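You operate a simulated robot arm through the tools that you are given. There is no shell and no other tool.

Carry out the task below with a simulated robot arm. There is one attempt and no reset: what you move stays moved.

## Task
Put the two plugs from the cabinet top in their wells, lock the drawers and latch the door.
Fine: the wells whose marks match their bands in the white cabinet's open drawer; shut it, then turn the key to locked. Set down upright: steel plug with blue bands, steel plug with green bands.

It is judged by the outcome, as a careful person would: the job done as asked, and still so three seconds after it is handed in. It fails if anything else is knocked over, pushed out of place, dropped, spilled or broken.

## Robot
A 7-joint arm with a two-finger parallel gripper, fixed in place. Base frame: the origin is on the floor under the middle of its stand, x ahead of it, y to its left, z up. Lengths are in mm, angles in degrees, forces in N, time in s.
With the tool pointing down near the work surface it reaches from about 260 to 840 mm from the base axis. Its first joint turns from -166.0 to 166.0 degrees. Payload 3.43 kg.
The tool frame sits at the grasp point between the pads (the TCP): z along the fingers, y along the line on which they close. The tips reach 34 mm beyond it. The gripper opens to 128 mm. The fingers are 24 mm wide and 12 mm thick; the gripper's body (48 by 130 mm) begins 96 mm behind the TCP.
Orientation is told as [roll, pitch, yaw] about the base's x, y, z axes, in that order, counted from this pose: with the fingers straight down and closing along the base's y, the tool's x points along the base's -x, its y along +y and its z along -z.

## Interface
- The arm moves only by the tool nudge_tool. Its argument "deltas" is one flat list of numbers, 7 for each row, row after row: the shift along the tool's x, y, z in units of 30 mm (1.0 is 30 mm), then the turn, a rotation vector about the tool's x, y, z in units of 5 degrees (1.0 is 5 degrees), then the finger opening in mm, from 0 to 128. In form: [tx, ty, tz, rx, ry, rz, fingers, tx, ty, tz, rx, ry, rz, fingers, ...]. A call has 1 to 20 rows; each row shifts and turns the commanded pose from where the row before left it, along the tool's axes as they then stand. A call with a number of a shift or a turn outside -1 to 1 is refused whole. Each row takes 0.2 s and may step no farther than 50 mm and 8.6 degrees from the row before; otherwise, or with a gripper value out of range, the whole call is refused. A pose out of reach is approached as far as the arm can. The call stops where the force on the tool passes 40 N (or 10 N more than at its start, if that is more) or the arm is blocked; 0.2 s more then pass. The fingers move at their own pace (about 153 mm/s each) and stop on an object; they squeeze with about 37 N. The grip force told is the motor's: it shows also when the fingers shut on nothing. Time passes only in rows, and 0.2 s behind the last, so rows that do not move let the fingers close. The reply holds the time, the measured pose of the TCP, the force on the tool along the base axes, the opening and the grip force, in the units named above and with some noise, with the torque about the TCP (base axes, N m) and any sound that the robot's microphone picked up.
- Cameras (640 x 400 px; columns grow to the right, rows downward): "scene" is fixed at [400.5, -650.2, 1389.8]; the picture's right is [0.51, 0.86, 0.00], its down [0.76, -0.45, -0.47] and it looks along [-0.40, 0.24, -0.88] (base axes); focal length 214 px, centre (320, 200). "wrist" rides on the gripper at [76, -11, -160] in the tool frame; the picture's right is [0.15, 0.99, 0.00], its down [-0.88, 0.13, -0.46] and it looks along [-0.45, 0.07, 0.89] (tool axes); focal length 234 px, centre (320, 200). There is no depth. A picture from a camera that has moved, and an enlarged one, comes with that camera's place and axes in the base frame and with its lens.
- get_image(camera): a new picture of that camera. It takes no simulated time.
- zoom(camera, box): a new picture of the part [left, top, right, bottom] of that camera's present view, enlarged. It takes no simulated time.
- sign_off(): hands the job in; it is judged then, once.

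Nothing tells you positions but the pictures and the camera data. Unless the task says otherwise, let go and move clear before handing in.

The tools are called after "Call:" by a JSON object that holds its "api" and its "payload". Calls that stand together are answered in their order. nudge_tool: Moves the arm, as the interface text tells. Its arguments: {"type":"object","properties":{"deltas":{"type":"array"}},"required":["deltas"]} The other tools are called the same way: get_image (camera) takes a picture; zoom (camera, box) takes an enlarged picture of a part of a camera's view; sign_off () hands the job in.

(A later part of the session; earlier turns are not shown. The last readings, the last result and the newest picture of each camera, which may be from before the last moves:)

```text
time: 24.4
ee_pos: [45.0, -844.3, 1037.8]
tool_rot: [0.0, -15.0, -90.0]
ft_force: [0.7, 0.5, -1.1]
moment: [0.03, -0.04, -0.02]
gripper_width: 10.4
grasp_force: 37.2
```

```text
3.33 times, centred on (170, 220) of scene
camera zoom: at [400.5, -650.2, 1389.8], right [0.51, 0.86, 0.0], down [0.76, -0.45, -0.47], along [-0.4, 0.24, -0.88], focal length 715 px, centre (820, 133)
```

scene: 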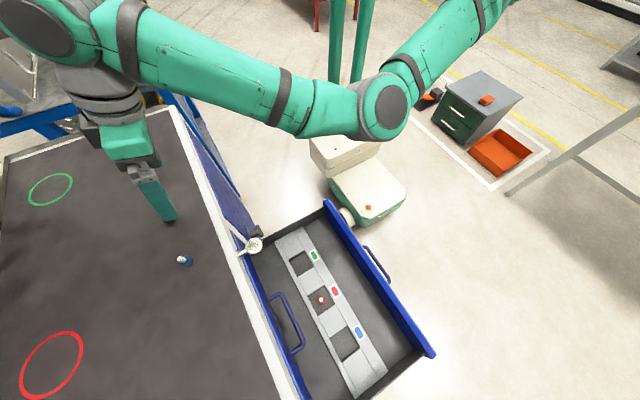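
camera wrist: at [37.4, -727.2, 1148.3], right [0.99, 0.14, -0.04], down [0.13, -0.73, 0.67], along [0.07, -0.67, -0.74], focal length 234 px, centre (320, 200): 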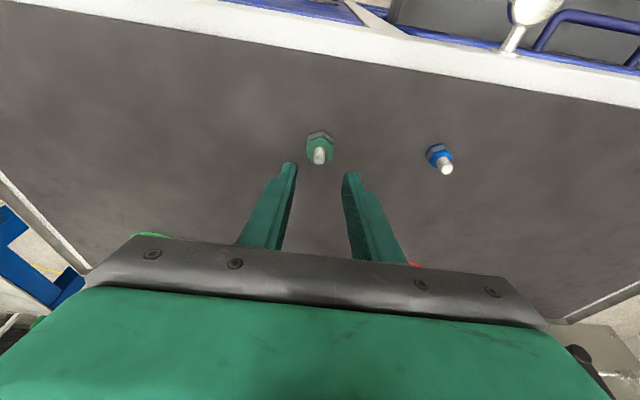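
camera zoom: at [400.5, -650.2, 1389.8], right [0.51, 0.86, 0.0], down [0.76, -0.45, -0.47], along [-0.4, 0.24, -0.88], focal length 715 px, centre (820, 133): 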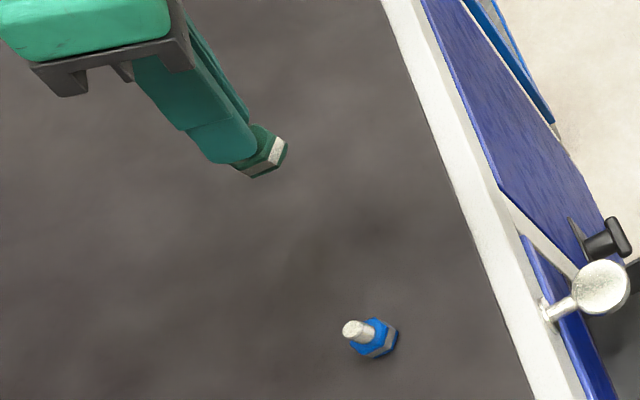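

The green plug is held firmly and unchanged in the view. I'll carry it high over the key to above the green well at about (246, -627).

Call:
{"api": "nudge_tool", "payload": {"deltas": [0.715, 0.664, -0.192, 0, 0, 0, 0, 0.715, 0.664, -0.192, 0, 0, 0, 0, 0.715, 0.664, -0.192, 0, 0, 0, 0, 0.715, 0.664, -0.192, 0, 0, 0, 0, 0.715, 0.664, -0.192, 0, 0, 0, 0, 0.715, 0.664, -0.192, 0, 0, 0, 0, 0.715, 0.664, -0.192, 0, 0, 0, 0, 0.715, 0.664, -0.192, 0, 0, 0, 0, 0.715, 0.664, -0.192, 0, 0, 0, 0, 0.715, 0.664, -0.192, 0, 0, 0, 0, 0, 0, 0, 0, 0, 0, 0]}}

Call:
{"api": "get_image", "payload": {"camera": "wrist"}}

Call:
{"api": "get_image", "payload": {"camera": "scene"}}

```text
time: 26.8
ee_pos: [243.5, -622.5, 1038.1]
tool_rot: [0.0, -15.0, -90.1]
ft_force: [0.1, -0.1, -0.6]
moment: [0.01, 0.0, 0.01]
gripper_width: 10.4
grasp_force: 37.0
```

```text
taken
camera wrist: at [233.7, -506.8, 1173.7], right [0.99, 0.14, -0.04], down [0.13, -0.73, 0.67], along [0.07, -0.67, -0.74], focal length 234 px, centre (320, 200)
```

wrist: 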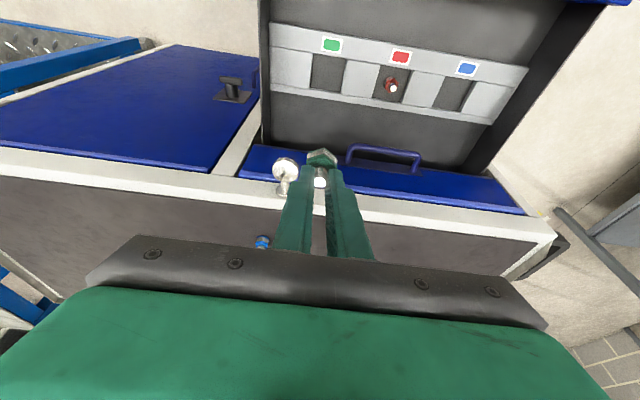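

```text
taken
```

scene: 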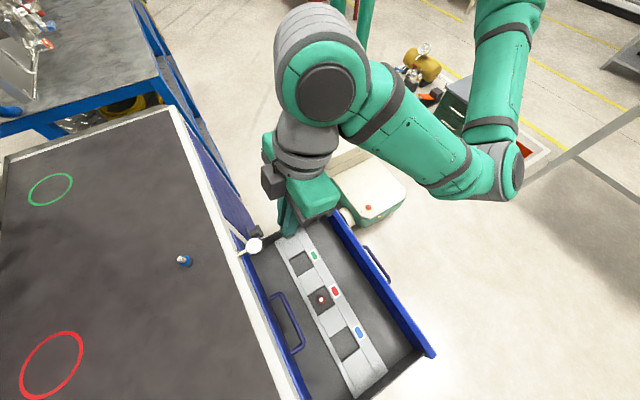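

Above the drawer now. I'll zoom the wrist view on the wells to cross-check the well position against the carried plug.

Call:
{"api": "zoom", "payload": {"camera": "wrist", "box": [270, 20, 400, 120]}}

Call:
{"api": "zoom", "payload": {"camera": "wrist", "box": [400, 40, 530, 140]}}

Call:
{"api": "zoom", "payload": {"camera": "wrist", "box": [260, 130, 388, 230]}}

```text
4.00 times, centred on (335, 70) of wrist
camera zoom: at [233.7, -506.8, 1173.7], right [0.99, 0.14, -0.04], down [0.13, -0.73, 0.67], along [0.07, -0.67, -0.74], focal length 937 px, centre (260, 720)
```

zoom: 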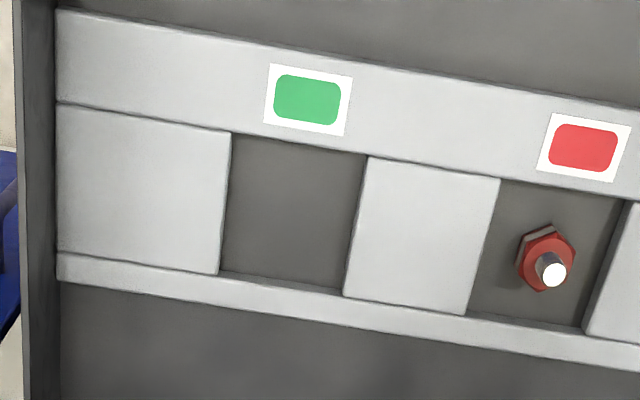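

```text
4.00 times, centred on (465, 90) of wrist
camera zoom: at [233.7, -506.8, 1173.7], right [0.99, 0.14, -0.04], down [0.13, -0.73, 0.67], along [0.07, -0.67, -0.74], focal length 937 px, centre (-260, 640)
```

zoom: 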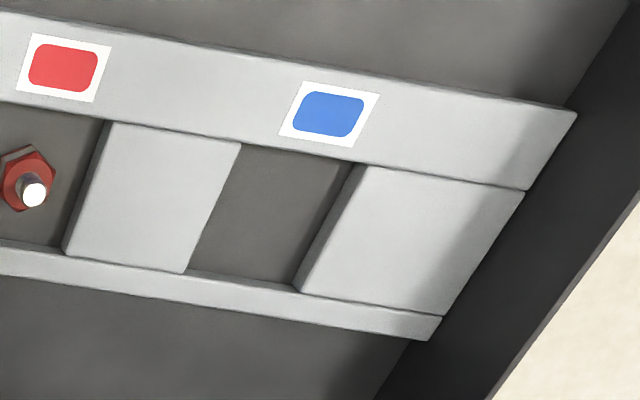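

```text
4.00 times, centred on (324, 180) of wrist
camera zoom: at [233.7, -506.8, 1173.7], right [0.99, 0.14, -0.04], down [0.13, -0.73, 0.67], along [0.07, -0.67, -0.74], focal length 937 px, centre (304, 280)
```

zoom: 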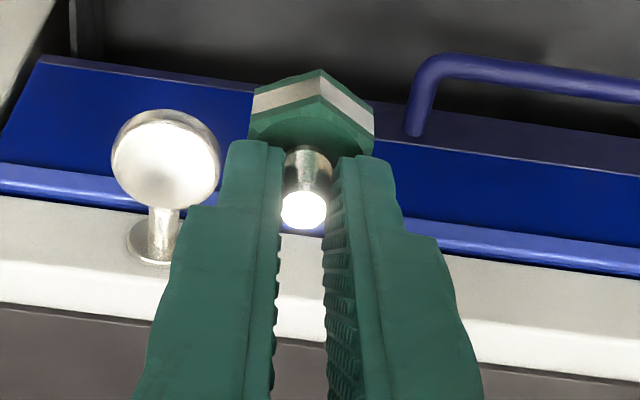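

Both cameras agree: well centre is about (246.1, -627.0) and the plug is at about (245.2, -627.3). Descending 270 mm to just above the rim.

Call:
{"api": "nudge_tool", "payload": {"deltas": [0.259, 0.03, 0.966, 0, 0, 0, 0, 0.259, 0, 0.966, 0, 0, 0, 0, 0.259, 0, 0.966, 0, 0, 0, 0, 0.259, 0, 0.966, 0, 0, 0, 0, 0.259, 0, 0.966, 0, 0, 0, 0, 0.259, 0, 0.966, 0, 0, 0, 0, 0.259, 0, 0.966, 0, 0, 0, 0, 0.259, 0, 0.966, 0, 0, 0, 0, 0.259, 0, 0.966, 0, 0, 0, 0, 0, 0, 0, 0, 0, 0, 0]}}

Call:
{"api": "get_image", "payload": {"camera": "wrist"}}

Call:
{"api": "zoom", "payload": {"camera": "scene", "box": [240, 180, 360, 300]}}

Call:
{"api": "zoom", "payload": {"camera": "wrist", "box": [260, 110, 388, 210]}}

```text
time: 29.0
ee_pos: [244.5, -622.2, 768.6]
tool_rot: [0.0, -14.9, -90.0]
ft_force: [-0.6, -0.4, -1.0]
moment: [0.03, -0.02, 0.01]
gripper_width: 10.5
grasp_force: 37.0
```

```text
taken
camera wrist: at [234.5, -506.5, 903.5], right [0.99, 0.14, -0.04], down [0.13, -0.73, 0.67], along [0.07, -0.67, -0.74], focal length 234 px, centre (320, 200)
```

wrist: 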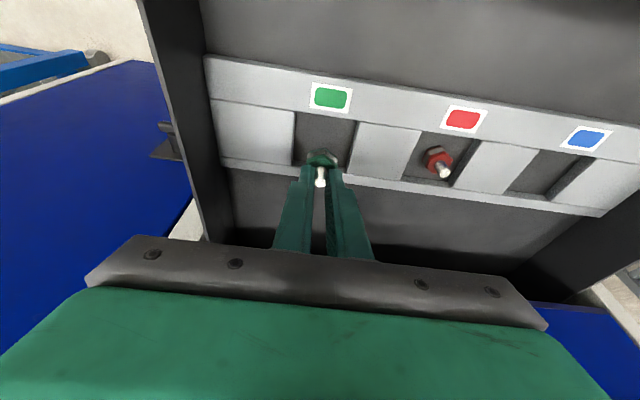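

```text
3.33 times, centred on (300, 240) of scene
camera zoom: at [400.5, -650.2, 1389.8], right [0.51, 0.86, 0.0], down [0.76, -0.45, -0.47], along [-0.4, 0.24, -0.88], focal length 715 px, centre (387, 67)
```

zoom: 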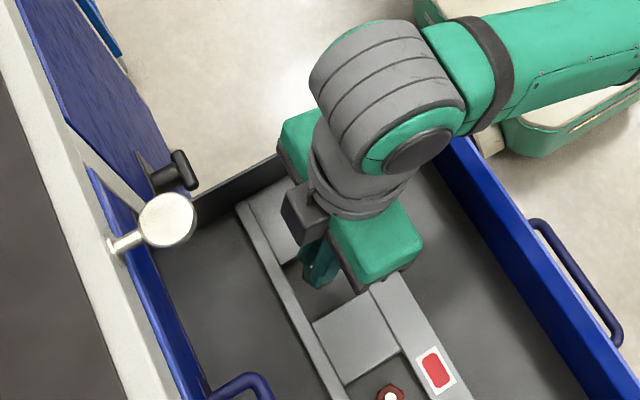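

```text
4.00 times, centred on (324, 160) of wrist
camera zoom: at [234.5, -506.5, 903.5], right [0.99, 0.14, -0.04], down [0.13, -0.73, 0.67], along [0.07, -0.67, -0.74], focal length 937 px, centre (304, 360)
```

zoom: 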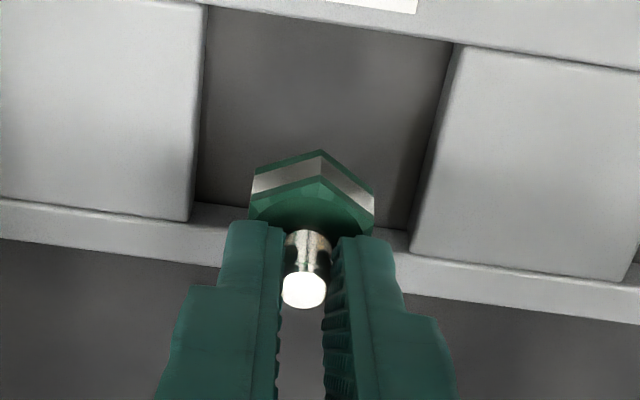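

The hex is hovering over the well with room on all sides. I'll lower 34 mm, then feel for the floor in small steps.

Call:
{"api": "nudge_tool", "payload": {"deltas": [0.13, 0, 0.483, 0, 0, 0, 0, 0.13, 0, 0.483, 0, 0, 0, 0, 0.035, 0, 0.129, 0, 0, 0, 0, 0, 0, 0, 0, 0, 0, 0]}}

Call:
{"api": "zoom", "payload": {"camera": "wrist", "box": [260, 110, 388, 210]}}

Call:
{"api": "zoom", "payload": {"camera": "scene", "box": [270, 230, 340, 290]}}

```text
time: 30.0
ee_pos: [244.5, -625.0, 735.6]
tool_rot: [0.0, -15.0, -90.1]
ft_force: [-0.7, 0.5, -1.2]
moment: [0.0, 0.0, -0.02]
gripper_width: 10.3
grasp_force: 37.6
```

```text
4.00 times, centred on (324, 160) of wrist
camera zoom: at [234.7, -507.8, 869.6], right [0.99, 0.14, -0.04], down [0.13, -0.73, 0.67], along [0.07, -0.67, -0.74], focal length 937 px, centre (304, 360)
```

zoom: 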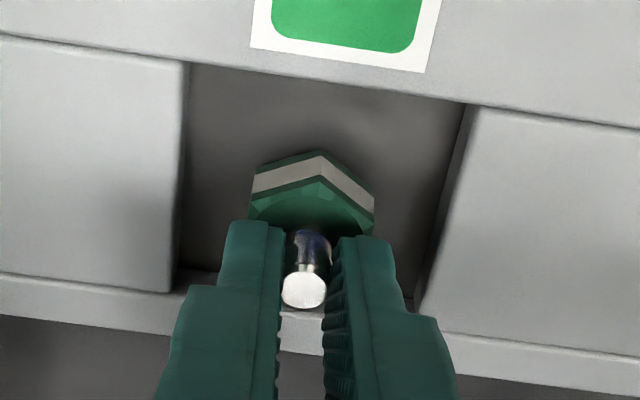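

```text
6.67 times, centred on (305, 260) of scene
camera zoom: at [400.5, -650.2, 1389.8], right [0.51, 0.86, 0.0], down [0.76, -0.45, -0.47], along [-0.4, 0.24, -0.88], focal length 1430 px, centre (420, -200)
```

zoom: 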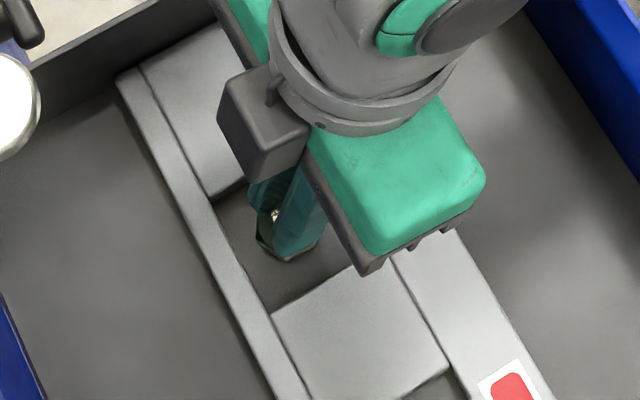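

The base should now be about 8-11 mm above the floor. Stepping down in 1.5 mm rows and watching force.

Call:
{"api": "nudge_tool", "payload": {"deltas": [0.013, 0, 0.0483, 0, 0, 0, 0, 0.013, 0, 0.0483, 0, 0, 0, 0, 0.013, 0, 0.0483, 0, 0, 0, 0, 0.013, 0, 0.0483, 0, 0, 0, 0]}}

```text
time: 31.0
ee_pos: [245.3, -621.8, 729.1]
tool_rot: [-0.1, -15.1, -90.1]
ft_force: [-1.4, 0.0, 11.4]
moment: [0.03, 0.1, 0.01]
gripper_width: 10.4
grasp_force: 36.9
```

Contact at 11 N, so the plug is seated on the well floor. I'll ease up slightly, release, and look.

Call:
{"api": "nudge_tool", "payload": {"deltas": [-0.005, 0, -0.018, 0, 0, 0, 0, 0, 0, 0, 0, 0, 0, 14, 0, 0, 0, 0, 0, 0, 20, 0, 0, 0, 0, 0, 0, 30, 0, 0, 0, 0, 0, 0, 30]}}

Call:
{"api": "zoom", "payload": {"camera": "wrist", "box": [260, 110, 388, 210]}}

```text
time: 32.2
ee_pos: [246.3, -622.2, 728.7]
tool_rot: [0.0, -15.0, -90.1]
ft_force: [-0.1, -0.2, 0.6]
moment: [-0.03, 0.02, 0.01]
gripper_width: 30.0
grasp_force: 0.1
```

```text
4.00 times, centred on (324, 160) of wrist
camera zoom: at [236.2, -506.1, 863.7], right [0.99, 0.14, -0.04], down [0.13, -0.73, 0.67], along [0.07, -0.67, -0.74], focal length 937 px, centre (304, 360)
```

zoom: 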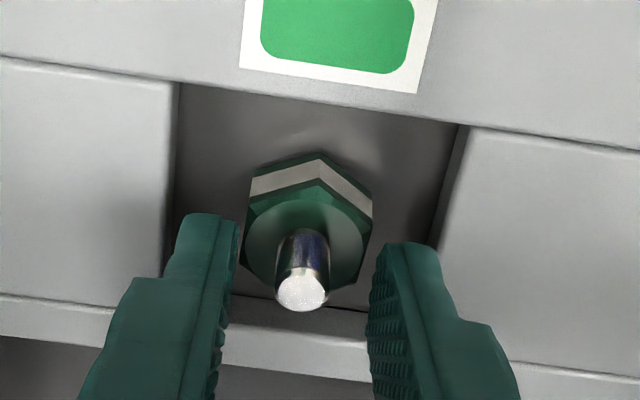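

The green plug stands upright in the green well. Rising vertically now, then over to the blue plug at about (172, -840).

Call:
{"api": "nudge_tool", "payload": {"deltas": [-0.13, 0, -0.483, 0, 0, 0, 30, -0.13, 0, -0.483, 0, 0, 0, 30, -0.259, 0, -0.966, 0, 0, 0, 40, -0.259, 0, -0.966, 0, 0, 0, 40, -0.259, 0, -0.966, 0, 0, 0, 40, -0.259, 0, -0.966, 0, 0, 0, 40, -0.259, 0, -0.966, 0, 0, 0, 40, -0.259, 0, -0.966, 0, 0, 0, 40, -0.259, 0, -0.966, 0, 0, 0, 40, -0.259, 0, -0.966, 0, 0, 0, 40, -0.259, 0, -0.966, 0, 0, 0, 40]}}

Call:
{"api": "nudge_tool", "payload": {"deltas": [-0.84, -0.3125, 0.287, 0, 0, 0, 40, -0.84, -0.3125, 0.287, 0, 0, 0, 40, -0.84, -0.3125, 0.287, 0, 0, 0, 40, -0.84, -0.3125, 0.287, 0, 0, 0, 40, -0.84, -0.3125, 0.287, 0, 0, 0, 40, -0.84, -0.3125, 0.287, 0, 0, 0, 40, -0.84, -0.3125, 0.287, 0, 0, 0, 40, -0.84, -0.3125, 0.287, 0, 0, 0, 40, 0, 0, 0, 0, 0, 0, 40]}}

Call:
{"api": "zoom", "payload": {"camera": "wrist", "box": [260, 120, 388, 220]}}

Call:
{"api": "zoom", "payload": {"camera": "scene", "box": [240, 200, 360, 320]}}

Call:
{"api": "zoom", "payload": {"camera": "scene", "box": [140, 220, 220, 290]}}

```text
time: 34.6
ee_pos: [245.7, -623.3, 1029.5]
tool_rot: [-0.1, -15.0, -90.2]
ft_force: [0.3, 0.0, -0.7]
moment: [0.04, -0.01, -0.06]
gripper_width: 39.9
grasp_force: 0.1
```

```text
time: 36.6
ee_pos: [170.5, -836.2, 1014.7]
tool_rot: [0.0, -15.0, -90.2]
ft_force: [-0.3, -1.1, 0.0]
moment: [0.02, 0.01, 0.0]
gripper_width: 40.0
grasp_force: 0.1
```

```text
4.00 times, centred on (324, 170) of wrist
camera zoom: at [160.6, -719.9, 1149.4], right [0.99, 0.14, -0.04], down [0.13, -0.73, 0.67], along [0.07, -0.67, -0.74], focal length 937 px, centre (304, 320)
```

zoom: 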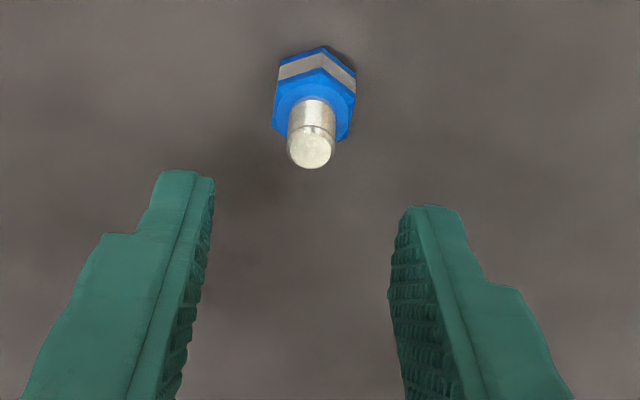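

```text
3.33 times, centred on (300, 260) of scene
camera zoom: at [400.5, -650.2, 1389.8], right [0.51, 0.86, 0.0], down [0.76, -0.45, -0.47], along [-0.4, 0.24, -0.88], focal length 715 px, centre (387, 0)
```

zoom: 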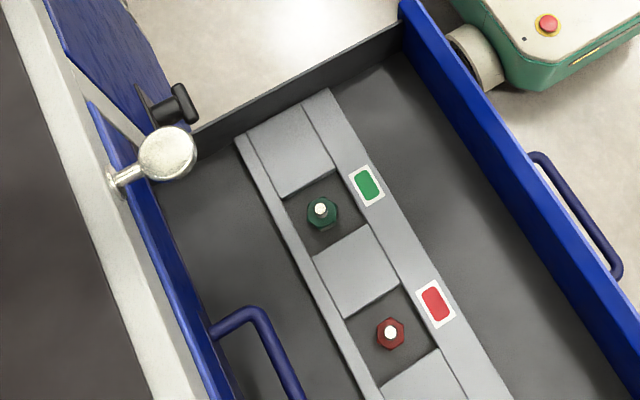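

```text
5.71 times, centred on (180, 255) of scene
camera zoom: at [400.5, -650.2, 1389.8], right [0.51, 0.86, 0.0], down [0.76, -0.45, -0.47], along [-0.4, 0.24, -0.88], focal length 1226 px, centre (1120, -114)
```

zoom: 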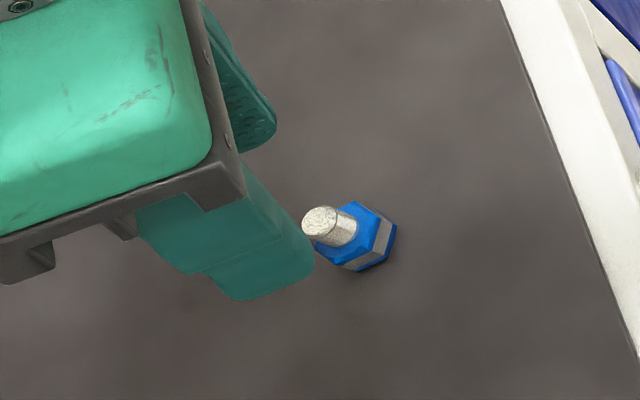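

The green plug looks upright in its well from above. The blue stud is centred between the fingers, so I'll descend 39 mm and check.

Call:
{"api": "nudge_tool", "payload": {"deltas": [0.19, 0, 0.6225, 0, 0, 0, 40, 0.19, 0, 0.6225, 0, 0, 0, 40, 0, 0, 0, 0, 0, 0, 40]}}

Call:
{"api": "zoom", "payload": {"camera": "wrist", "box": [260, 120, 388, 220]}}

```text
time: 37.4
ee_pos: [169.1, -835.6, 975.0]
tool_rot: [0.1, -15.0, -90.2]
ft_force: [-0.3, 1.0, -0.8]
moment: [-0.03, 0.01, 0.01]
gripper_width: 39.8
grasp_force: 0.1
```

```text
4.00 times, centred on (324, 170) of wrist
camera zoom: at [160.1, -718.5, 1109.7], right [0.99, 0.14, -0.04], down [0.13, -0.73, 0.67], along [0.07, -0.67, -0.74], focal length 937 px, centre (304, 320)
```

zoom: 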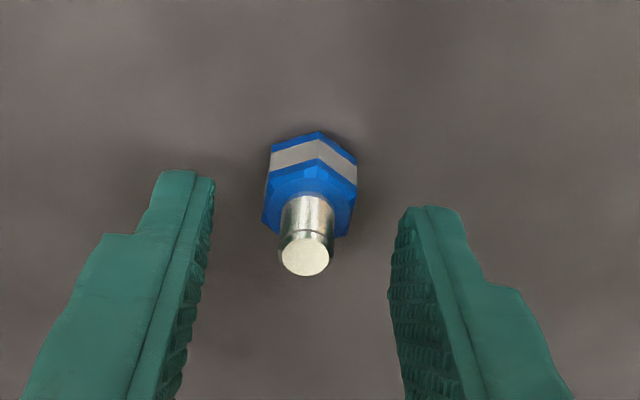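

Aligned within 0.5 mm. Closing gently on the blue stud, then lifting.

Call:
{"api": "nudge_tool", "payload": {"deltas": [0, 0, 0, 0, 0, 0, 25, 0, 0, 0, 0, 0, 0, 17, 0, 0, 0, 0, 0, 0, 14, 0, 0, 0, 0, 0, 0, 12, 0, 0, 0, 0, 0, 0, 10, 0, 0, 0, 0, 0, 0, 5, 0, 0, 0, 0, 0, 0, 0, 0, 0, 0, 0, 0, 0, 0, -0.13, 0, -0.483, 0, 0, 0, 0, -0.13, 0, -0.483, 0, 0, 0, 0, -0.259, 0, -0.966, 0, 0, 0, 0, 0, 0, 0, 0, 0, 0, 0]}}

Call:
{"api": "zoom", "payload": {"camera": "wrist", "box": [260, 120, 388, 220]}}

Call:
{"api": "zoom", "payload": {"camera": "scene", "box": [140, 200, 220, 270]}}

```text
time: 40.0
ee_pos: [168.4, -833.2, 1036.5]
tool_rot: [0.0, -15.0, -89.9]
ft_force: [0.2, 0.2, 0.1]
moment: [0.02, -0.01, 0.0]
gripper_width: 10.2
grasp_force: 37.0
```

```text
4.00 times, centred on (324, 170) of wrist
camera zoom: at [159.8, -716.6, 1170.2], right [0.99, 0.14, -0.04], down [0.13, -0.73, 0.67], along [0.07, -0.67, -0.74], focal length 937 px, centre (304, 320)
```

zoom: 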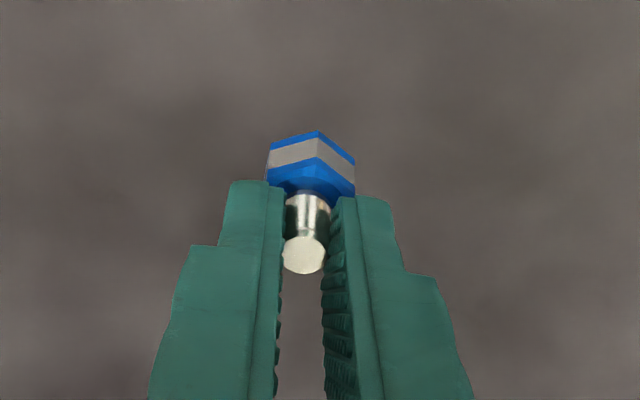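

```text
5.71 times, centred on (180, 235) of scene
camera zoom: at [400.5, -650.2, 1389.8], right [0.51, 0.86, 0.0], down [0.76, -0.45, -0.47], along [-0.4, 0.24, -0.88], focal length 1226 px, centre (1120, 0)
```

zoom: 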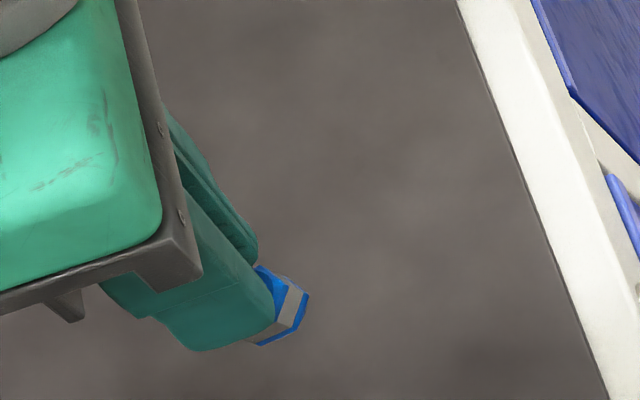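

Blue plug held securely. Carrying it above the blue well at about (494.5, -627).

Call:
{"api": "nudge_tool", "payload": {"deltas": [0.567, 0.897, -0.152, 0, 0, 0, 0, 0.567, 0.897, -0.152, 0, 0, 0, 0, 0.567, 0.897, -0.152, 0, 0, 0, 0, 0.567, 0.897, -0.152, 0, 0, 0, 0, 0.567, 0.897, -0.152, 0, 0, 0, 0, 0.567, 0.897, -0.152, 0, 0, 0, 0, 0.567, 0.897, -0.152, 0, 0, 0, 0, 0.567, 0.897, -0.152, 0, 0, 0, 0, 0.567, 0.897, -0.152, 0, 0, 0, 0, 0.567, 0.897, -0.152, 0, 0, 0, 0, 0.567, 0.897, -0.152, 0, 0, 0, 0, 0.567, 0.897, -0.152, 0, 0, 0, 0, 0, 0, 0, 0, 0, 0, 0]}}

Call:
{"api": "get_image", "payload": {"camera": "wrist"}}

Call:
{"api": "get_image", "payload": {"camera": "scene"}}

Call:
{"api": "zoom", "payload": {"camera": "wrist", "box": [270, 20, 400, 120]}}

```text
time: 42.8
ee_pos: [492.8, -622.6, 1035.4]
tool_rot: [0.0, -14.9, -90.2]
ft_force: [-0.3, -0.4, -0.5]
moment: [-0.02, 0.0, 0.0]
gripper_width: 9.9
grasp_force: 36.8
```

```text
taken
camera wrist: at [483.7, -506.8, 1169.3], right [0.99, 0.14, -0.04], down [0.13, -0.73, 0.67], along [0.07, -0.67, -0.74], focal length 234 px, centre (320, 200)
```

wrist: 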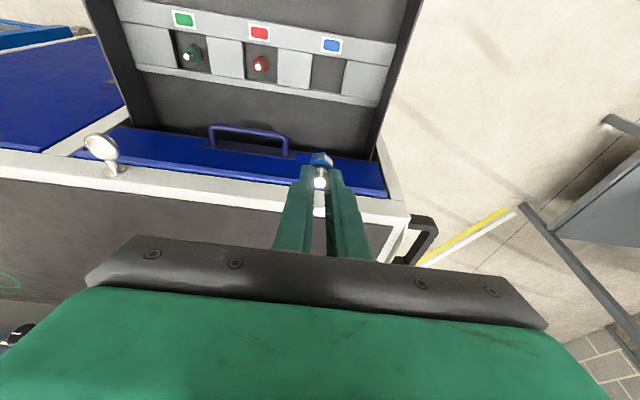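

```text
taken
```

scene: 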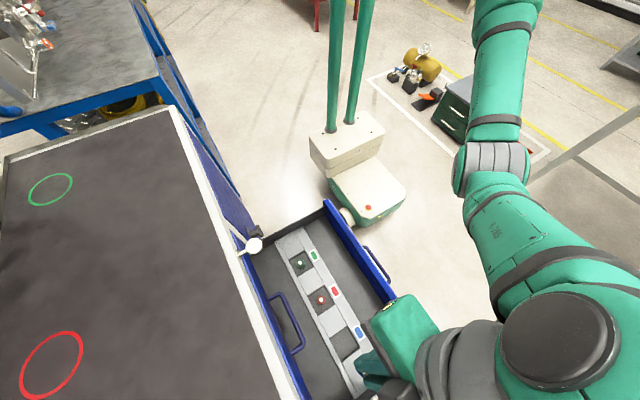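

```text
4.00 times, centred on (335, 70) of wrist
camera zoom: at [483.7, -506.8, 1169.3], right [0.99, 0.14, -0.04], down [0.13, -0.73, 0.67], along [0.07, -0.67, -0.74], focal length 937 px, centre (260, 720)
```

zoom: 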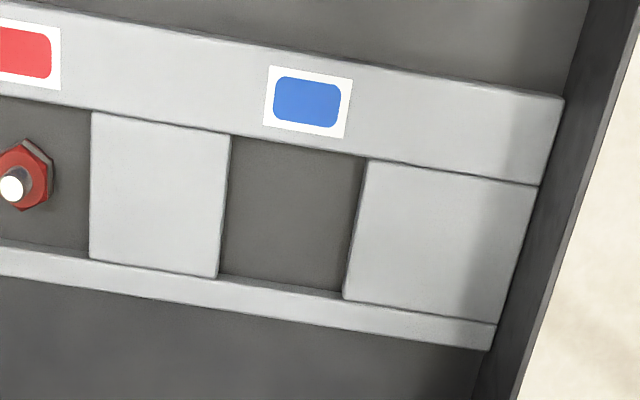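

The view matches the green approach almost exactly, so the plug is over the blue well. Descending in stages.

Call:
{"api": "nudge_tool", "payload": {"deltas": [0.259, 0.03, 0.966, 0, 0, 0, 0, 0.259, 0, 0.966, 0, 0, 0, 0, 0.259, 0, 0.966, 0, 0, 0, 0, 0.259, 0, 0.966, 0, 0, 0, 0, 0.259, 0, 0.966, 0, 0, 0, 0, 0.259, 0, 0.966, 0, 0, 0, 0, 0.259, 0, 0.966, 0, 0, 0, 0, 0.259, 0, 0.966, 0, 0, 0, 0, 0.259, 0, 0.966, 0, 0, 0, 0, 0, 0, 0, 0, 0, 0, 0]}}

Call:
{"api": "zoom", "payload": {"camera": "wrist", "box": [260, 110, 388, 210]}}

Call:
{"api": "get_image", "payload": {"camera": "scene"}}

```text
time: 45.0
ee_pos: [491.5, -623.5, 766.2]
tool_rot: [0.0, -15.1, -90.2]
ft_force: [0.2, 0.4, -0.4]
moment: [0.03, -0.01, 0.02]
gripper_width: 10.2
grasp_force: 37.0
```

```text
4.00 times, centred on (324, 160) of wrist
camera zoom: at [482.6, -507.6, 899.6], right [0.99, 0.14, -0.04], down [0.13, -0.73, 0.67], along [0.07, -0.67, -0.74], focal length 937 px, centre (304, 360)
```

zoom: 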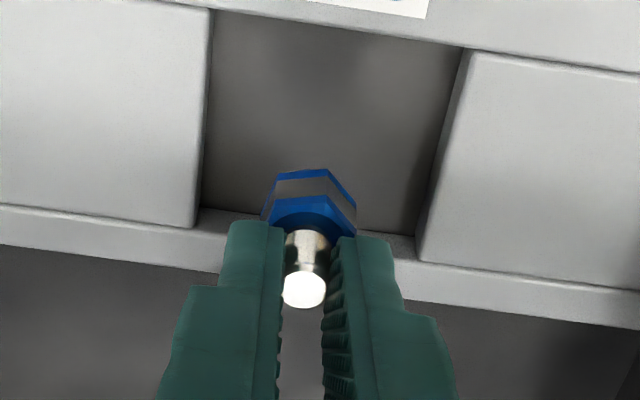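

```text
taken
```

scene: 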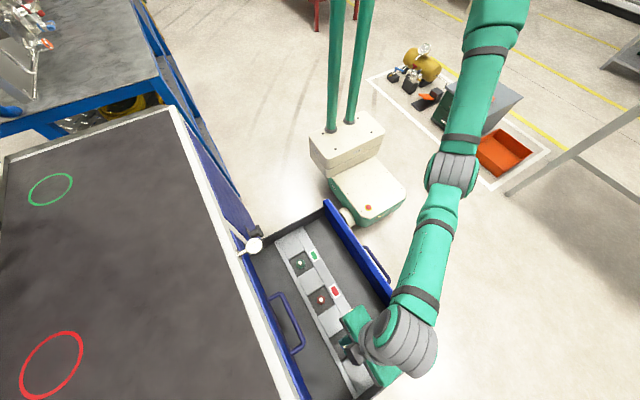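

The plug spun slightly about its stud axis but still hangs upright and centred. Lowering 25 mm, then feeling for contact.

Call:
{"api": "nudge_tool", "payload": {"deltas": [0.108, 0.02, 0.4025, 0, 0, 0, 0, 0.108, 0.02, 0.4025, 0, 0, 0, 0, 0, 0, 0, 0, 0, 0, 0]}}

Call:
{"api": "zoom", "payload": {"camera": "wrist", "box": [260, 110, 388, 210]}}

```text
time: 45.8
ee_pos: [494.9, -622.8, 741.1]
tool_rot: [0.0, -15.0, -90.1]
ft_force: [0.5, -0.3, -1.0]
moment: [-0.03, 0.01, 0.0]
gripper_width: 10.3
grasp_force: 36.9
```

```text
4.00 times, centred on (324, 160) of wrist
camera zoom: at [485.5, -507.3, 875.7], right [0.99, 0.14, -0.04], down [0.13, -0.73, 0.67], along [0.07, -0.67, -0.74], focal length 937 px, centre (304, 360)
```

zoom: 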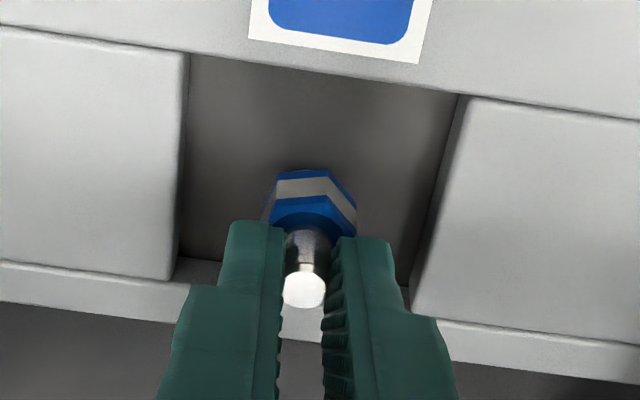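

Call:
{"api": "nudge_tool", "payload": {"deltas": [0.02, -0.02, 0.0644, 0, 0, 0, 0, 0.02, -0.02, 0.0644, 0, 0, 0, 0, 0.02, 0, 0.0644, 0, 0, 0, 0, 0.02, 0, 0.0644, 0, 0, 0, 0]}}

```text
time: 46.8
ee_pos: [493.4, -622.4, 734.1]
tool_rot: [0.0, -15.0, -90.1]
ft_force: [-0.1, 0.3, -0.2]
moment: [-0.03, -0.01, -0.01]
gripper_width: 10.4
grasp_force: 37.2
```

No contact yet. Continuing in 1 mm rows.

Call:
{"api": "nudge_tool", "payload": {"deltas": [0.0086, 0, 0.0322, 0, 0, 0, 0, 0.0086, 0, 0.0322, 0, 0, 0, 0, 0.0086, 0, 0.0322, 0, 0, 0, 0]}}

```text
time: 47.6
ee_pos: [493.7, -623.1, 730.0]
tool_rot: [0.0, -14.9, -90.1]
ft_force: [0.1, 0.5, -0.4]
moment: [-0.02, 0.0, 0.01]
gripper_width: 10.3
grasp_force: 37.3
```

Call:
{"api": "nudge_tool", "payload": {"deltas": [0.0086, 0, 0.0322, 0, 0, 0, 0, 0.0086, 0, 0.0322, 0, 0, 0, 0]}}

Call:
{"api": "zoom", "payload": {"camera": "wrist", "box": [260, 110, 388, 210]}}

```text
time: 48.2
ee_pos: [494.7, -622.1, 729.8]
tool_rot: [0.0, -15.0, -90.2]
ft_force: [-2.6, 1.0, 8.6]
moment: [-0.01, 0.13, -0.02]
gripper_width: 10.3
grasp_force: 36.6
```

```text
4.00 times, centred on (324, 160) of wrist
camera zoom: at [484.6, -506.6, 864.2], right [0.99, 0.14, -0.04], down [0.13, -0.73, 0.67], along [0.07, -0.67, -0.74], focal length 937 px, centre (304, 360)
```

zoom: 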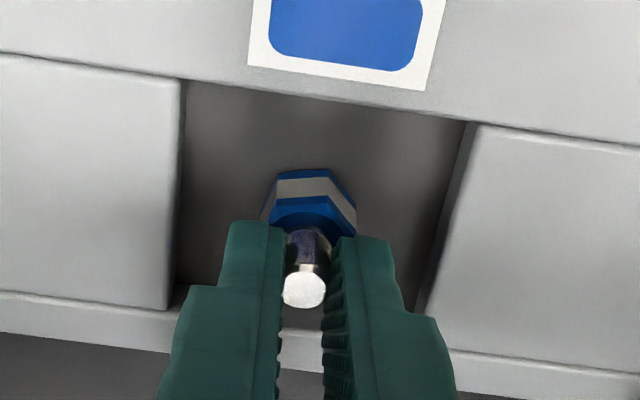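

Contact at about 9 N, so the blue plug is on the well floor. Releasing it.

Call:
{"api": "nudge_tool", "payload": {"deltas": [-0.004, 0, -0.015, 0, 0, 0, 0, 0, 0, 0, 0, 0, 0, 13, 0, 0, 0, 0, 0, 0, 18, 0, 0, 0, 0, 0, 0, 28, 0, 0, 0, 0, 0, 0, 30, 0, 0, 0, 0, 0, 0, 30]}}

Call:
{"api": "zoom", "payload": {"camera": "wrist", "box": [260, 110, 388, 210]}}

```text
time: 49.6
ee_pos: [494.1, -622.1, 728.2]
tool_rot: [0.0, -15.0, -90.1]
ft_force: [0.5, 0.4, 0.3]
moment: [-0.01, 0.04, 0.01]
gripper_width: 30.2
grasp_force: 0.2
```

```text
4.00 times, centred on (324, 160) of wrist
camera zoom: at [484.5, -506.6, 863.6], right [0.99, 0.14, -0.04], down [0.13, -0.73, 0.67], along [0.07, -0.67, -0.74], focal length 937 px, centre (304, 360)
```

zoom: 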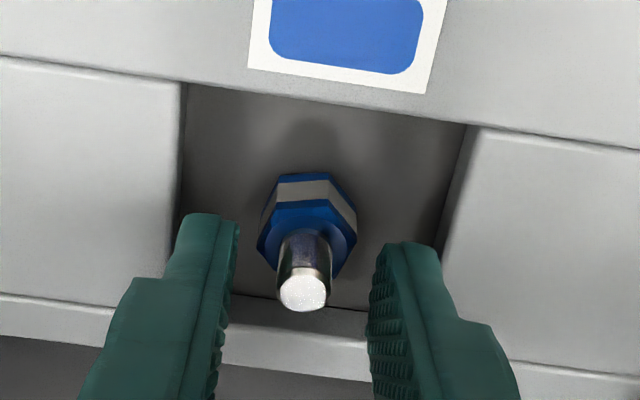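

The blue plug stands upright in the blue well. I'll rise clear vertically, then back off and tilt to look at the drawer front before pushing it shut.

Call:
{"api": "nudge_tool", "payload": {"deltas": [-0.13, 0, -0.483, 0, 0, 0, 30, -0.13, 0, -0.483, 0, 0, 0, 30, -0.259, 0, -0.966, 0, 0, 0, 30, -0.259, 0, -0.966, 0, 0, 0, 30, -0.259, 0, -0.966, 0, 0, 0, 30, -0.259, 0, -0.966, 0, 0, 0, 30, -0.259, 0, -0.966, 0, 0, 0, 30, -0.259, 0, -0.966, 0, 0, 0, 30, -0.259, 0, -0.966, 0, 0, 0, 30, -0.259, 0, -0.966, 0, 0, 0, 30]}}

Call:
{"api": "nudge_tool", "payload": {"deltas": [0, 0, 0, 0, -1, 0, 30, 0, 0, 0, 0, -1, 0, 30, 0, 0, 0, 0, -1, 0, 30, 0, 0, 0, 0, -1, 0, 30, 0, 0, 0, 0, -1, 0, 30, 0, 0, 0, 0, -1, 0, 30, 0, 0, 0, 0, -1, 0, 30, 0, 0, 0, 0, -1, 0, 30, 0, 0, 0, 0, -1, 0, 30, 0.714, 0, -0.703, 0, 0, 0, 30, 0.714, 0, -0.703, 0, 0, 0, 30, 0.714, 0, -0.703, 0, 0, 0, 30, 0.714, 0, -0.703, 0, 0, 0, 30, 0.714, 0, -0.703, 0, 0, 0, 30, 0.714, 0, -0.703, 0, 0, 0, 30, 0.714, 0, -0.703, 0, 0, 0, 30, 0.714, 0, -0.703, 0, 0, 0, 30, 0.714, 0, -0.703, 0, 0, 0, 30]}}

Call:
{"api": "get_image", "payload": {"camera": "wrist"}}

Call:
{"api": "get_image", "payload": {"camera": "scene"}}

```text
time: 51.8
ee_pos: [492.0, -623.0, 998.4]
tool_rot: [0.0, -14.9, -90.1]
ft_force: [0.1, 0.3, -0.2]
moment: [0.0, 0.0, -0.03]
gripper_width: 30.1
grasp_force: 0.1
```

```text
time: 55.6
ee_pos: [494.5, -362.1, 926.1]
tool_rot: [0.0, -60.0, -90.2]
ft_force: [0.1, 0.3, 0.2]
moment: [0.0, 0.02, -0.01]
gripper_width: 30.3
grasp_force: 0.1
```

```text
taken
camera wrist: at [485.2, -184.9, 940.2], right [0.99, 0.07, -0.13], down [0.13, -0.05, 0.99], along [0.06, -1.0, -0.05], focal length 234 px, centre (320, 200)
```

wrist: 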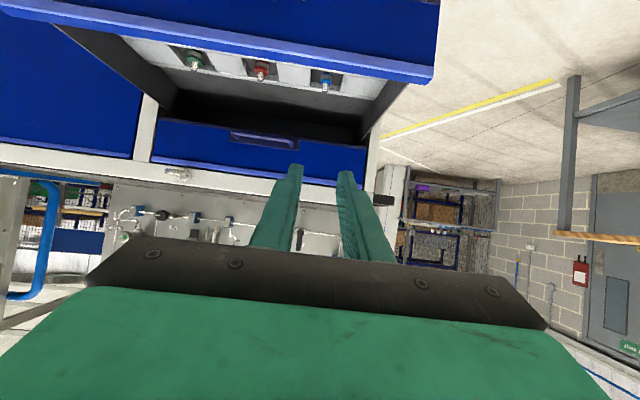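

```text
taken
```

scene: 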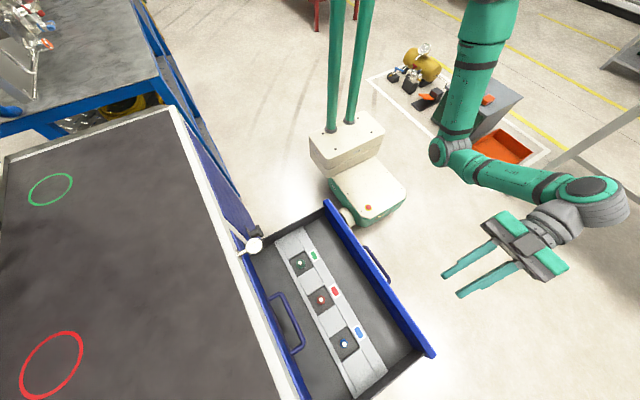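

All three plugs stand in matching wells. I'll zoom to pin down the drawer front panel's top edge and its handle.

Call:
{"api": "zoom", "payload": {"camera": "scene", "box": [350, 230, 450, 370]}}

Call:
{"api": "zoom", "payload": {"camera": "wrist", "box": [300, 0, 460, 100]}}

Call:
{"api": "zoom", "payload": {"camera": "scene", "box": [300, 180, 400, 280]}}

Call:
{"api": "zoom", "payload": {"camera": "wrist", "box": [0, 0, 440, 220]}}

```text
2.86 times, centred on (400, 300) of scene
camera zoom: at [400.5, -650.2, 1389.8], right [0.51, 0.86, 0.0], down [0.76, -0.45, -0.47], along [-0.4, 0.24, -0.88], focal length 613 px, centre (91, -86)
```

zoom: 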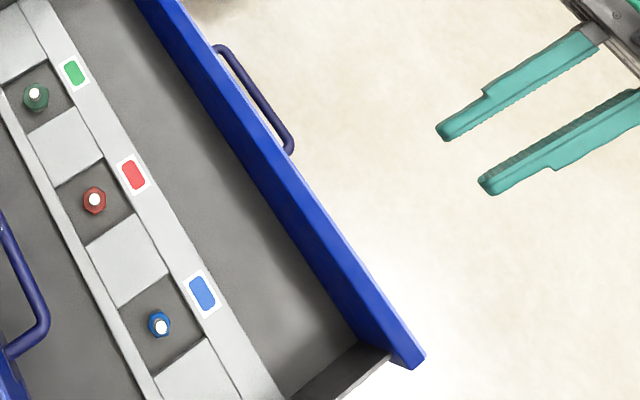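

```text
4.00 times, centred on (380, 50) of wrist
camera zoom: at [485.2, -184.9, 940.2], right [0.99, 0.07, -0.13], down [0.13, -0.05, 0.99], along [0.06, -1.0, -0.05], focal length 937 px, centre (80, 800)
```

zoom: 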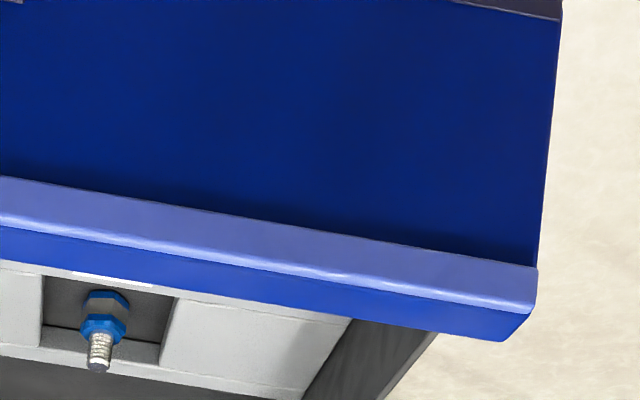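

```text
4.00 times, centred on (350, 230) of scene
camera zoom: at [400.5, -650.2, 1389.8], right [0.51, 0.86, 0.0], down [0.76, -0.45, -0.47], along [-0.4, 0.24, -0.88], focal length 858 px, centre (200, 80)
```

zoom: 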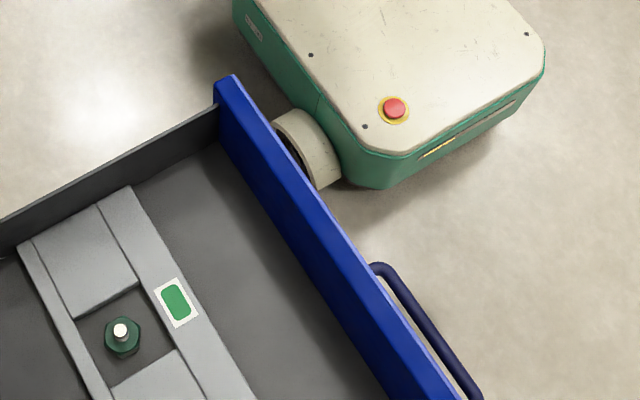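

```text
1.45 times, centred on (220, 110) of wrist
camera zoom: at [485.2, -184.9, 940.2], right [0.99, 0.07, -0.13], down [0.13, -0.05, 0.99], along [0.06, -1.0, -0.05], focal length 341 px, centre (466, 331)
```

zoom: 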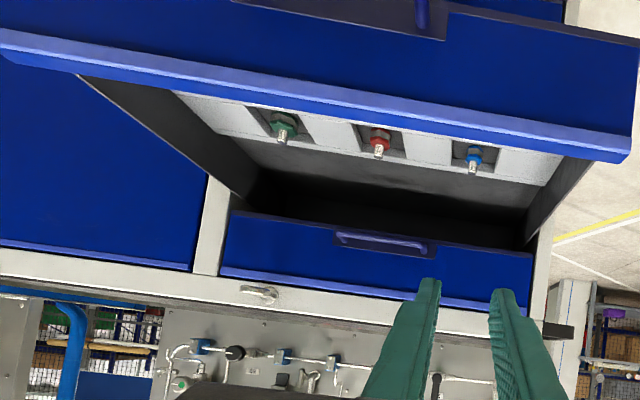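

The drawer's front panel has its outer face near y -447, its top near z 760, and a handle spanning x 307-435. I'll push the panel with closed fingertips at x about 505, clear of the handle. First I close the fingers and come down in front of it.

Call:
{"api": "nudge_tool", "payload": {"deltas": [0, 0, 0, 0, 0, 0, 0, 0.725, 0.044, 0.419, 0, 0, 0, 0, 0.725, 0.044, 0.419, 0, 0, 0, 0, 0.725, 0.044, 0.419, 0, 0, 0, 0, 0.725, 0.044, 0.419, 0, 0, 0, 0, 0.725, 0.044, 0.419, 0, 0, 0, 0, 0.725, 0.044, 0.419, 0, 0, 0, 0, 0.725, 0.044, 0.419, 0, 0, 0, 0, 0.725, 0.044, 0.419, 0, 0, 0, 0]}}

Call:
{"api": "get_image", "payload": {"camera": "wrist"}}

Call:
{"api": "get_image", "payload": {"camera": "scene"}}

Call:
{"api": "zoom", "payload": {"camera": "scene", "box": [350, 230, 510, 370]}}

```text
time: 57.6
ee_pos: [504.9, -361.8, 726.2]
tool_rot: [0.0, -60.0, -90.3]
ft_force: [0.3, 0.3, 0.4]
moment: [-0.01, 0.02, -0.01]
gripper_width: 0.0
grasp_force: 32.7
```

```text
taken
camera wrist: at [495.3, -184.2, 739.7], right [0.99, 0.07, -0.13], down [0.13, -0.05, 0.99], along [0.06, -1.0, -0.05], focal length 234 px, centre (320, 200)
```

wrist: 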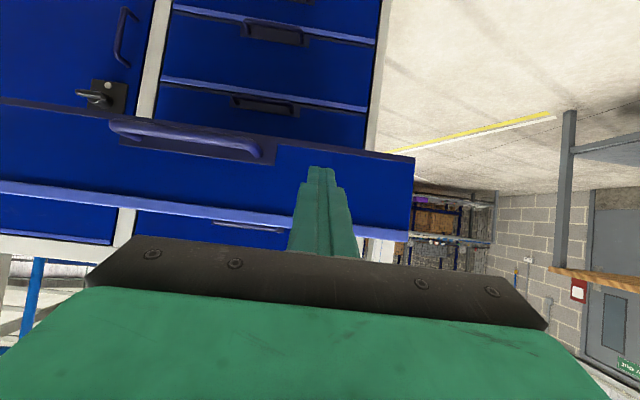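

```text
taken
```

scene: 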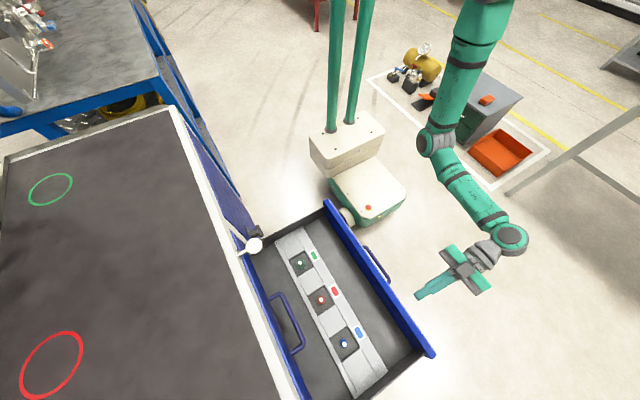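

```text
2.86 times, centred on (430, 300) of scene
camera zoom: at [400.5, -650.2, 1389.8], right [0.51, 0.86, 0.0], down [0.76, -0.45, -0.47], along [-0.4, 0.24, -0.88], focal length 613 px, centre (6, -86)
```

zoom: 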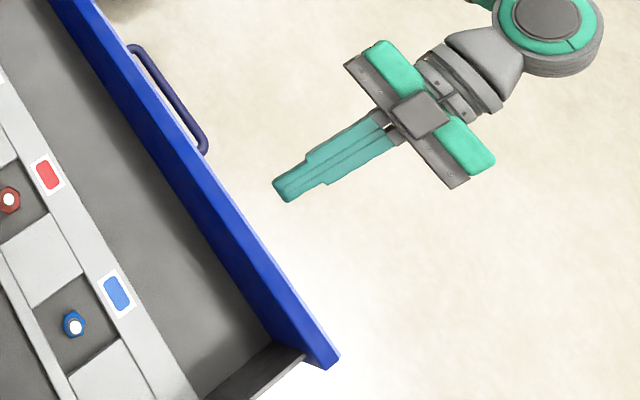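

The fingertips are facing the panel at mid-height, clear of the handle. Starting a gentle push toward -y to make contact.

Call:
{"api": "nudge_tool", "payload": {"deltas": [-0.2, 0, 0.3464, 0, 0, 0, 0, -0.2, 0, 0.3464, 0, 0, 0, 0, -0.2, 0, 0.3464, 0, 0, 0, 0, -0.133, 0, 0.231, 0, 0, 0, 0, -0.1, 0, 0.173, 0, 0, 0, 0, -0.1, 0, 0.173, 0, 0, 0, 0, -0.1, 0, 0.173, 0, 0, 0, 0]}}

Call:
{"api": "zoom", "payload": {"camera": "scene", "box": [350, 230, 510, 370]}}

```text
time: 59.2
ee_pos: [505.6, -424.0, 725.7]
tool_rot: [0.1, -60.0, -90.1]
ft_force: [0.2, 0.1, -0.7]
moment: [-0.05, 0.02, 0.03]
gripper_width: 0.1
grasp_force: 33.0
```

```text
2.86 times, centred on (430, 300) of scene
camera zoom: at [400.5, -650.2, 1389.8], right [0.51, 0.86, 0.0], down [0.76, -0.45, -0.47], along [-0.4, 0.24, -0.88], focal length 613 px, centre (6, -86)
```

zoom: 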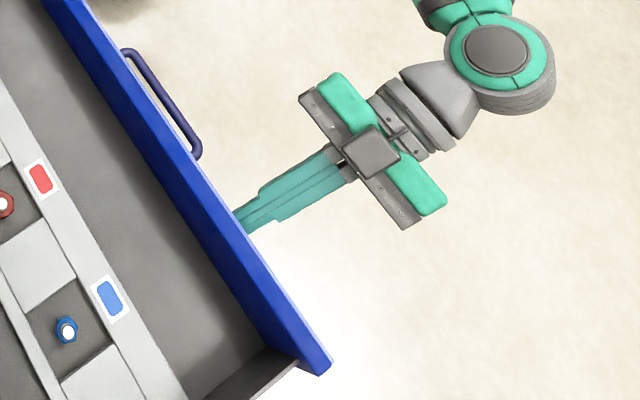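

The drawer is sliding easily with almost no force. I'll push slowly at about 40-50 mm/s so the plugs stay upright.

Call:
{"api": "nudge_tool", "payload": {"deltas": [-0.05, 0, 0.0866, 0, 0, 0, 0, -0.1, 0, 0.173, 0, 0, 0, 0, -0.133, 0, 0.231, 0, 0, 0, 0, -0.15, 0, 0.26, 0, 0, 0, 0, -0.15, 0, 0.26, 0, 0, 0, 0, -0.15, 0, 0.26, 0, 0, 0, 0, -0.15, 0, 0.26, 0, 0, 0, 0, -0.15, 0, 0.26, 0, 0, 0, 0, -0.15, 0, 0.26, 0, 0, 0, 0, -0.15, 0, 0.26, 0, 0, 0, 0, -0.15, 0, 0.26, 0, 0, 0, 0, -0.15, 0, 0.26, 0, 0, 0, 0, -0.133, 0, 0.231, 0, 0, 0, 0, -0.1, 0, 0.173, 0, 0, 0, 0, -0.067, 0, 0.115, 0, 0, 0, 0, -0.033, 0, 0.058, 0, 0, 0, 0]}}

Call:
{"api": "get_image", "payload": {"camera": "scene"}}

Call:
{"api": "get_image", "payload": {"camera": "wrist"}}

```text
time: 62.6
ee_pos: [505.2, -543.2, 726.0]
tool_rot: [0.0, -60.0, -90.1]
ft_force: [-0.7, 0.7, -0.8]
moment: [0.05, 0.02, -0.05]
gripper_width: 0.1
grasp_force: 33.1
```

```text
taken
```

scene: 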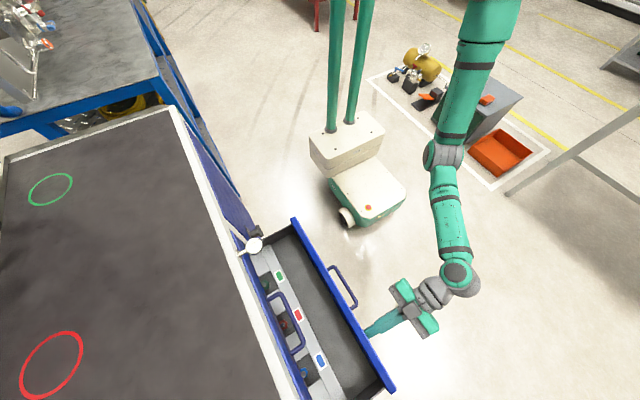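

```text
taken
camera wrist: at [495.3, -365.1, 739.5], right [0.99, 0.07, -0.13], down [0.13, -0.05, 0.99], along [0.06, -1.0, -0.05], focal length 234 px, centre (320, 200)
```

wrist: 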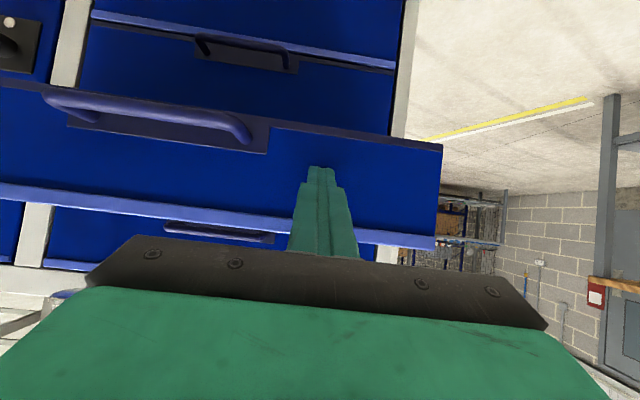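

Call:
{"api": "zoom", "payload": {"camera": "scene", "box": [220, 220, 410, 400]}}

```text
2.22 times, centred on (315, 310) of scene
camera zoom: at [400.5, -650.2, 1389.8], right [0.51, 0.86, 0.0], down [0.76, -0.45, -0.47], along [-0.4, 0.24, -0.88], focal length 477 px, centre (331, -44)
```

zoom: 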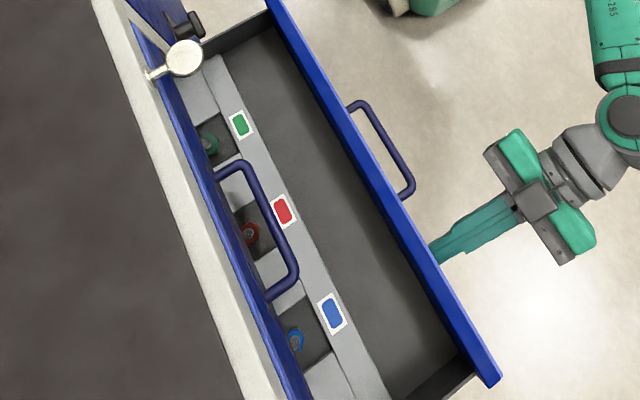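

The plugs are still upright as they slide under the upper drawer. Continuing the slow push.

Call:
{"api": "nudge_tool", "payload": {"deltas": [-0.05, 0, 0.0866, 0, 0, 0, 0, -0.1, 0, 0.173, 0, 0, 0, 0, -0.133, 0, 0.231, 0, 0, 0, 0, -0.15, 0, 0.26, 0, 0, 0, 0, -0.15, 0, 0.26, 0, 0, 0, 0, -0.15, 0, 0.26, 0, 0, 0, 0, -0.15, 0, 0.26, 0, 0, 0, 0, -0.15, 0, 0.26, 0, 0, 0, 0, -0.15, 0, 0.26, 0, 0, 0, 0, -0.15, 0, 0.26, 0, 0, 0, 0, -0.133, 0, 0.231, 0, 0, 0, 0, -0.1, 0, 0.173, 0, 0, 0, 0, -0.067, 0, 0.115, 0, 0, 0, 0, -0.033, 0, 0.058, 0, 0, 0, 0]}}

Call:
{"api": "zoom", "payload": {"camera": "scene", "box": [200, 200, 410, 400]}}

Call:
{"api": "get_image", "payload": {"camera": "wrist"}}

```text
time: 65.6
ee_pos: [502.6, -642.8, 724.9]
tool_rot: [0.0, -60.1, -90.1]
ft_force: [-0.4, 0.0, -0.1]
moment: [-0.04, 0.02, 0.04]
gripper_width: 0.0
grasp_force: 33.6
```

```text
2.00 times, centred on (305, 300) of scene
camera zoom: at [400.5, -650.2, 1389.8], right [0.51, 0.86, 0.0], down [0.76, -0.45, -0.47], along [-0.4, 0.24, -0.88], focal length 429 px, centre (350, 0)
```

zoom: 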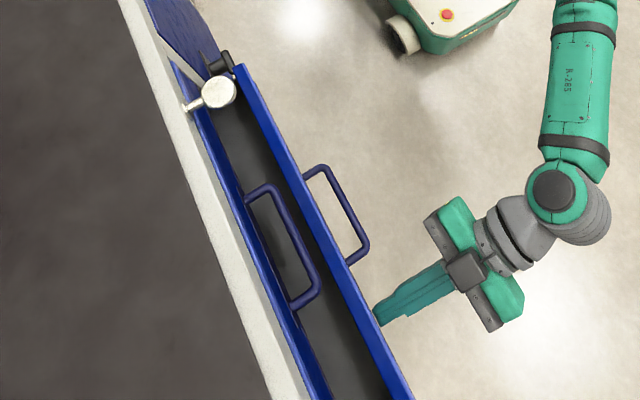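

```text
taken
camera wrist: at [494.2, -464.5, 739.8], right [0.99, 0.07, -0.13], down [0.13, -0.05, 0.99], along [0.06, -1.0, -0.05], focal length 234 px, centre (320, 200)
```

wrist: 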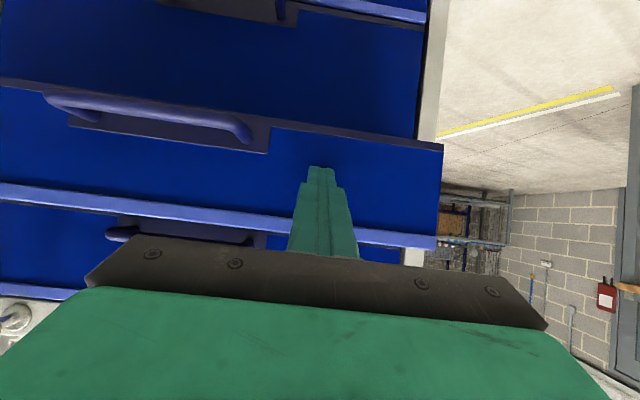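

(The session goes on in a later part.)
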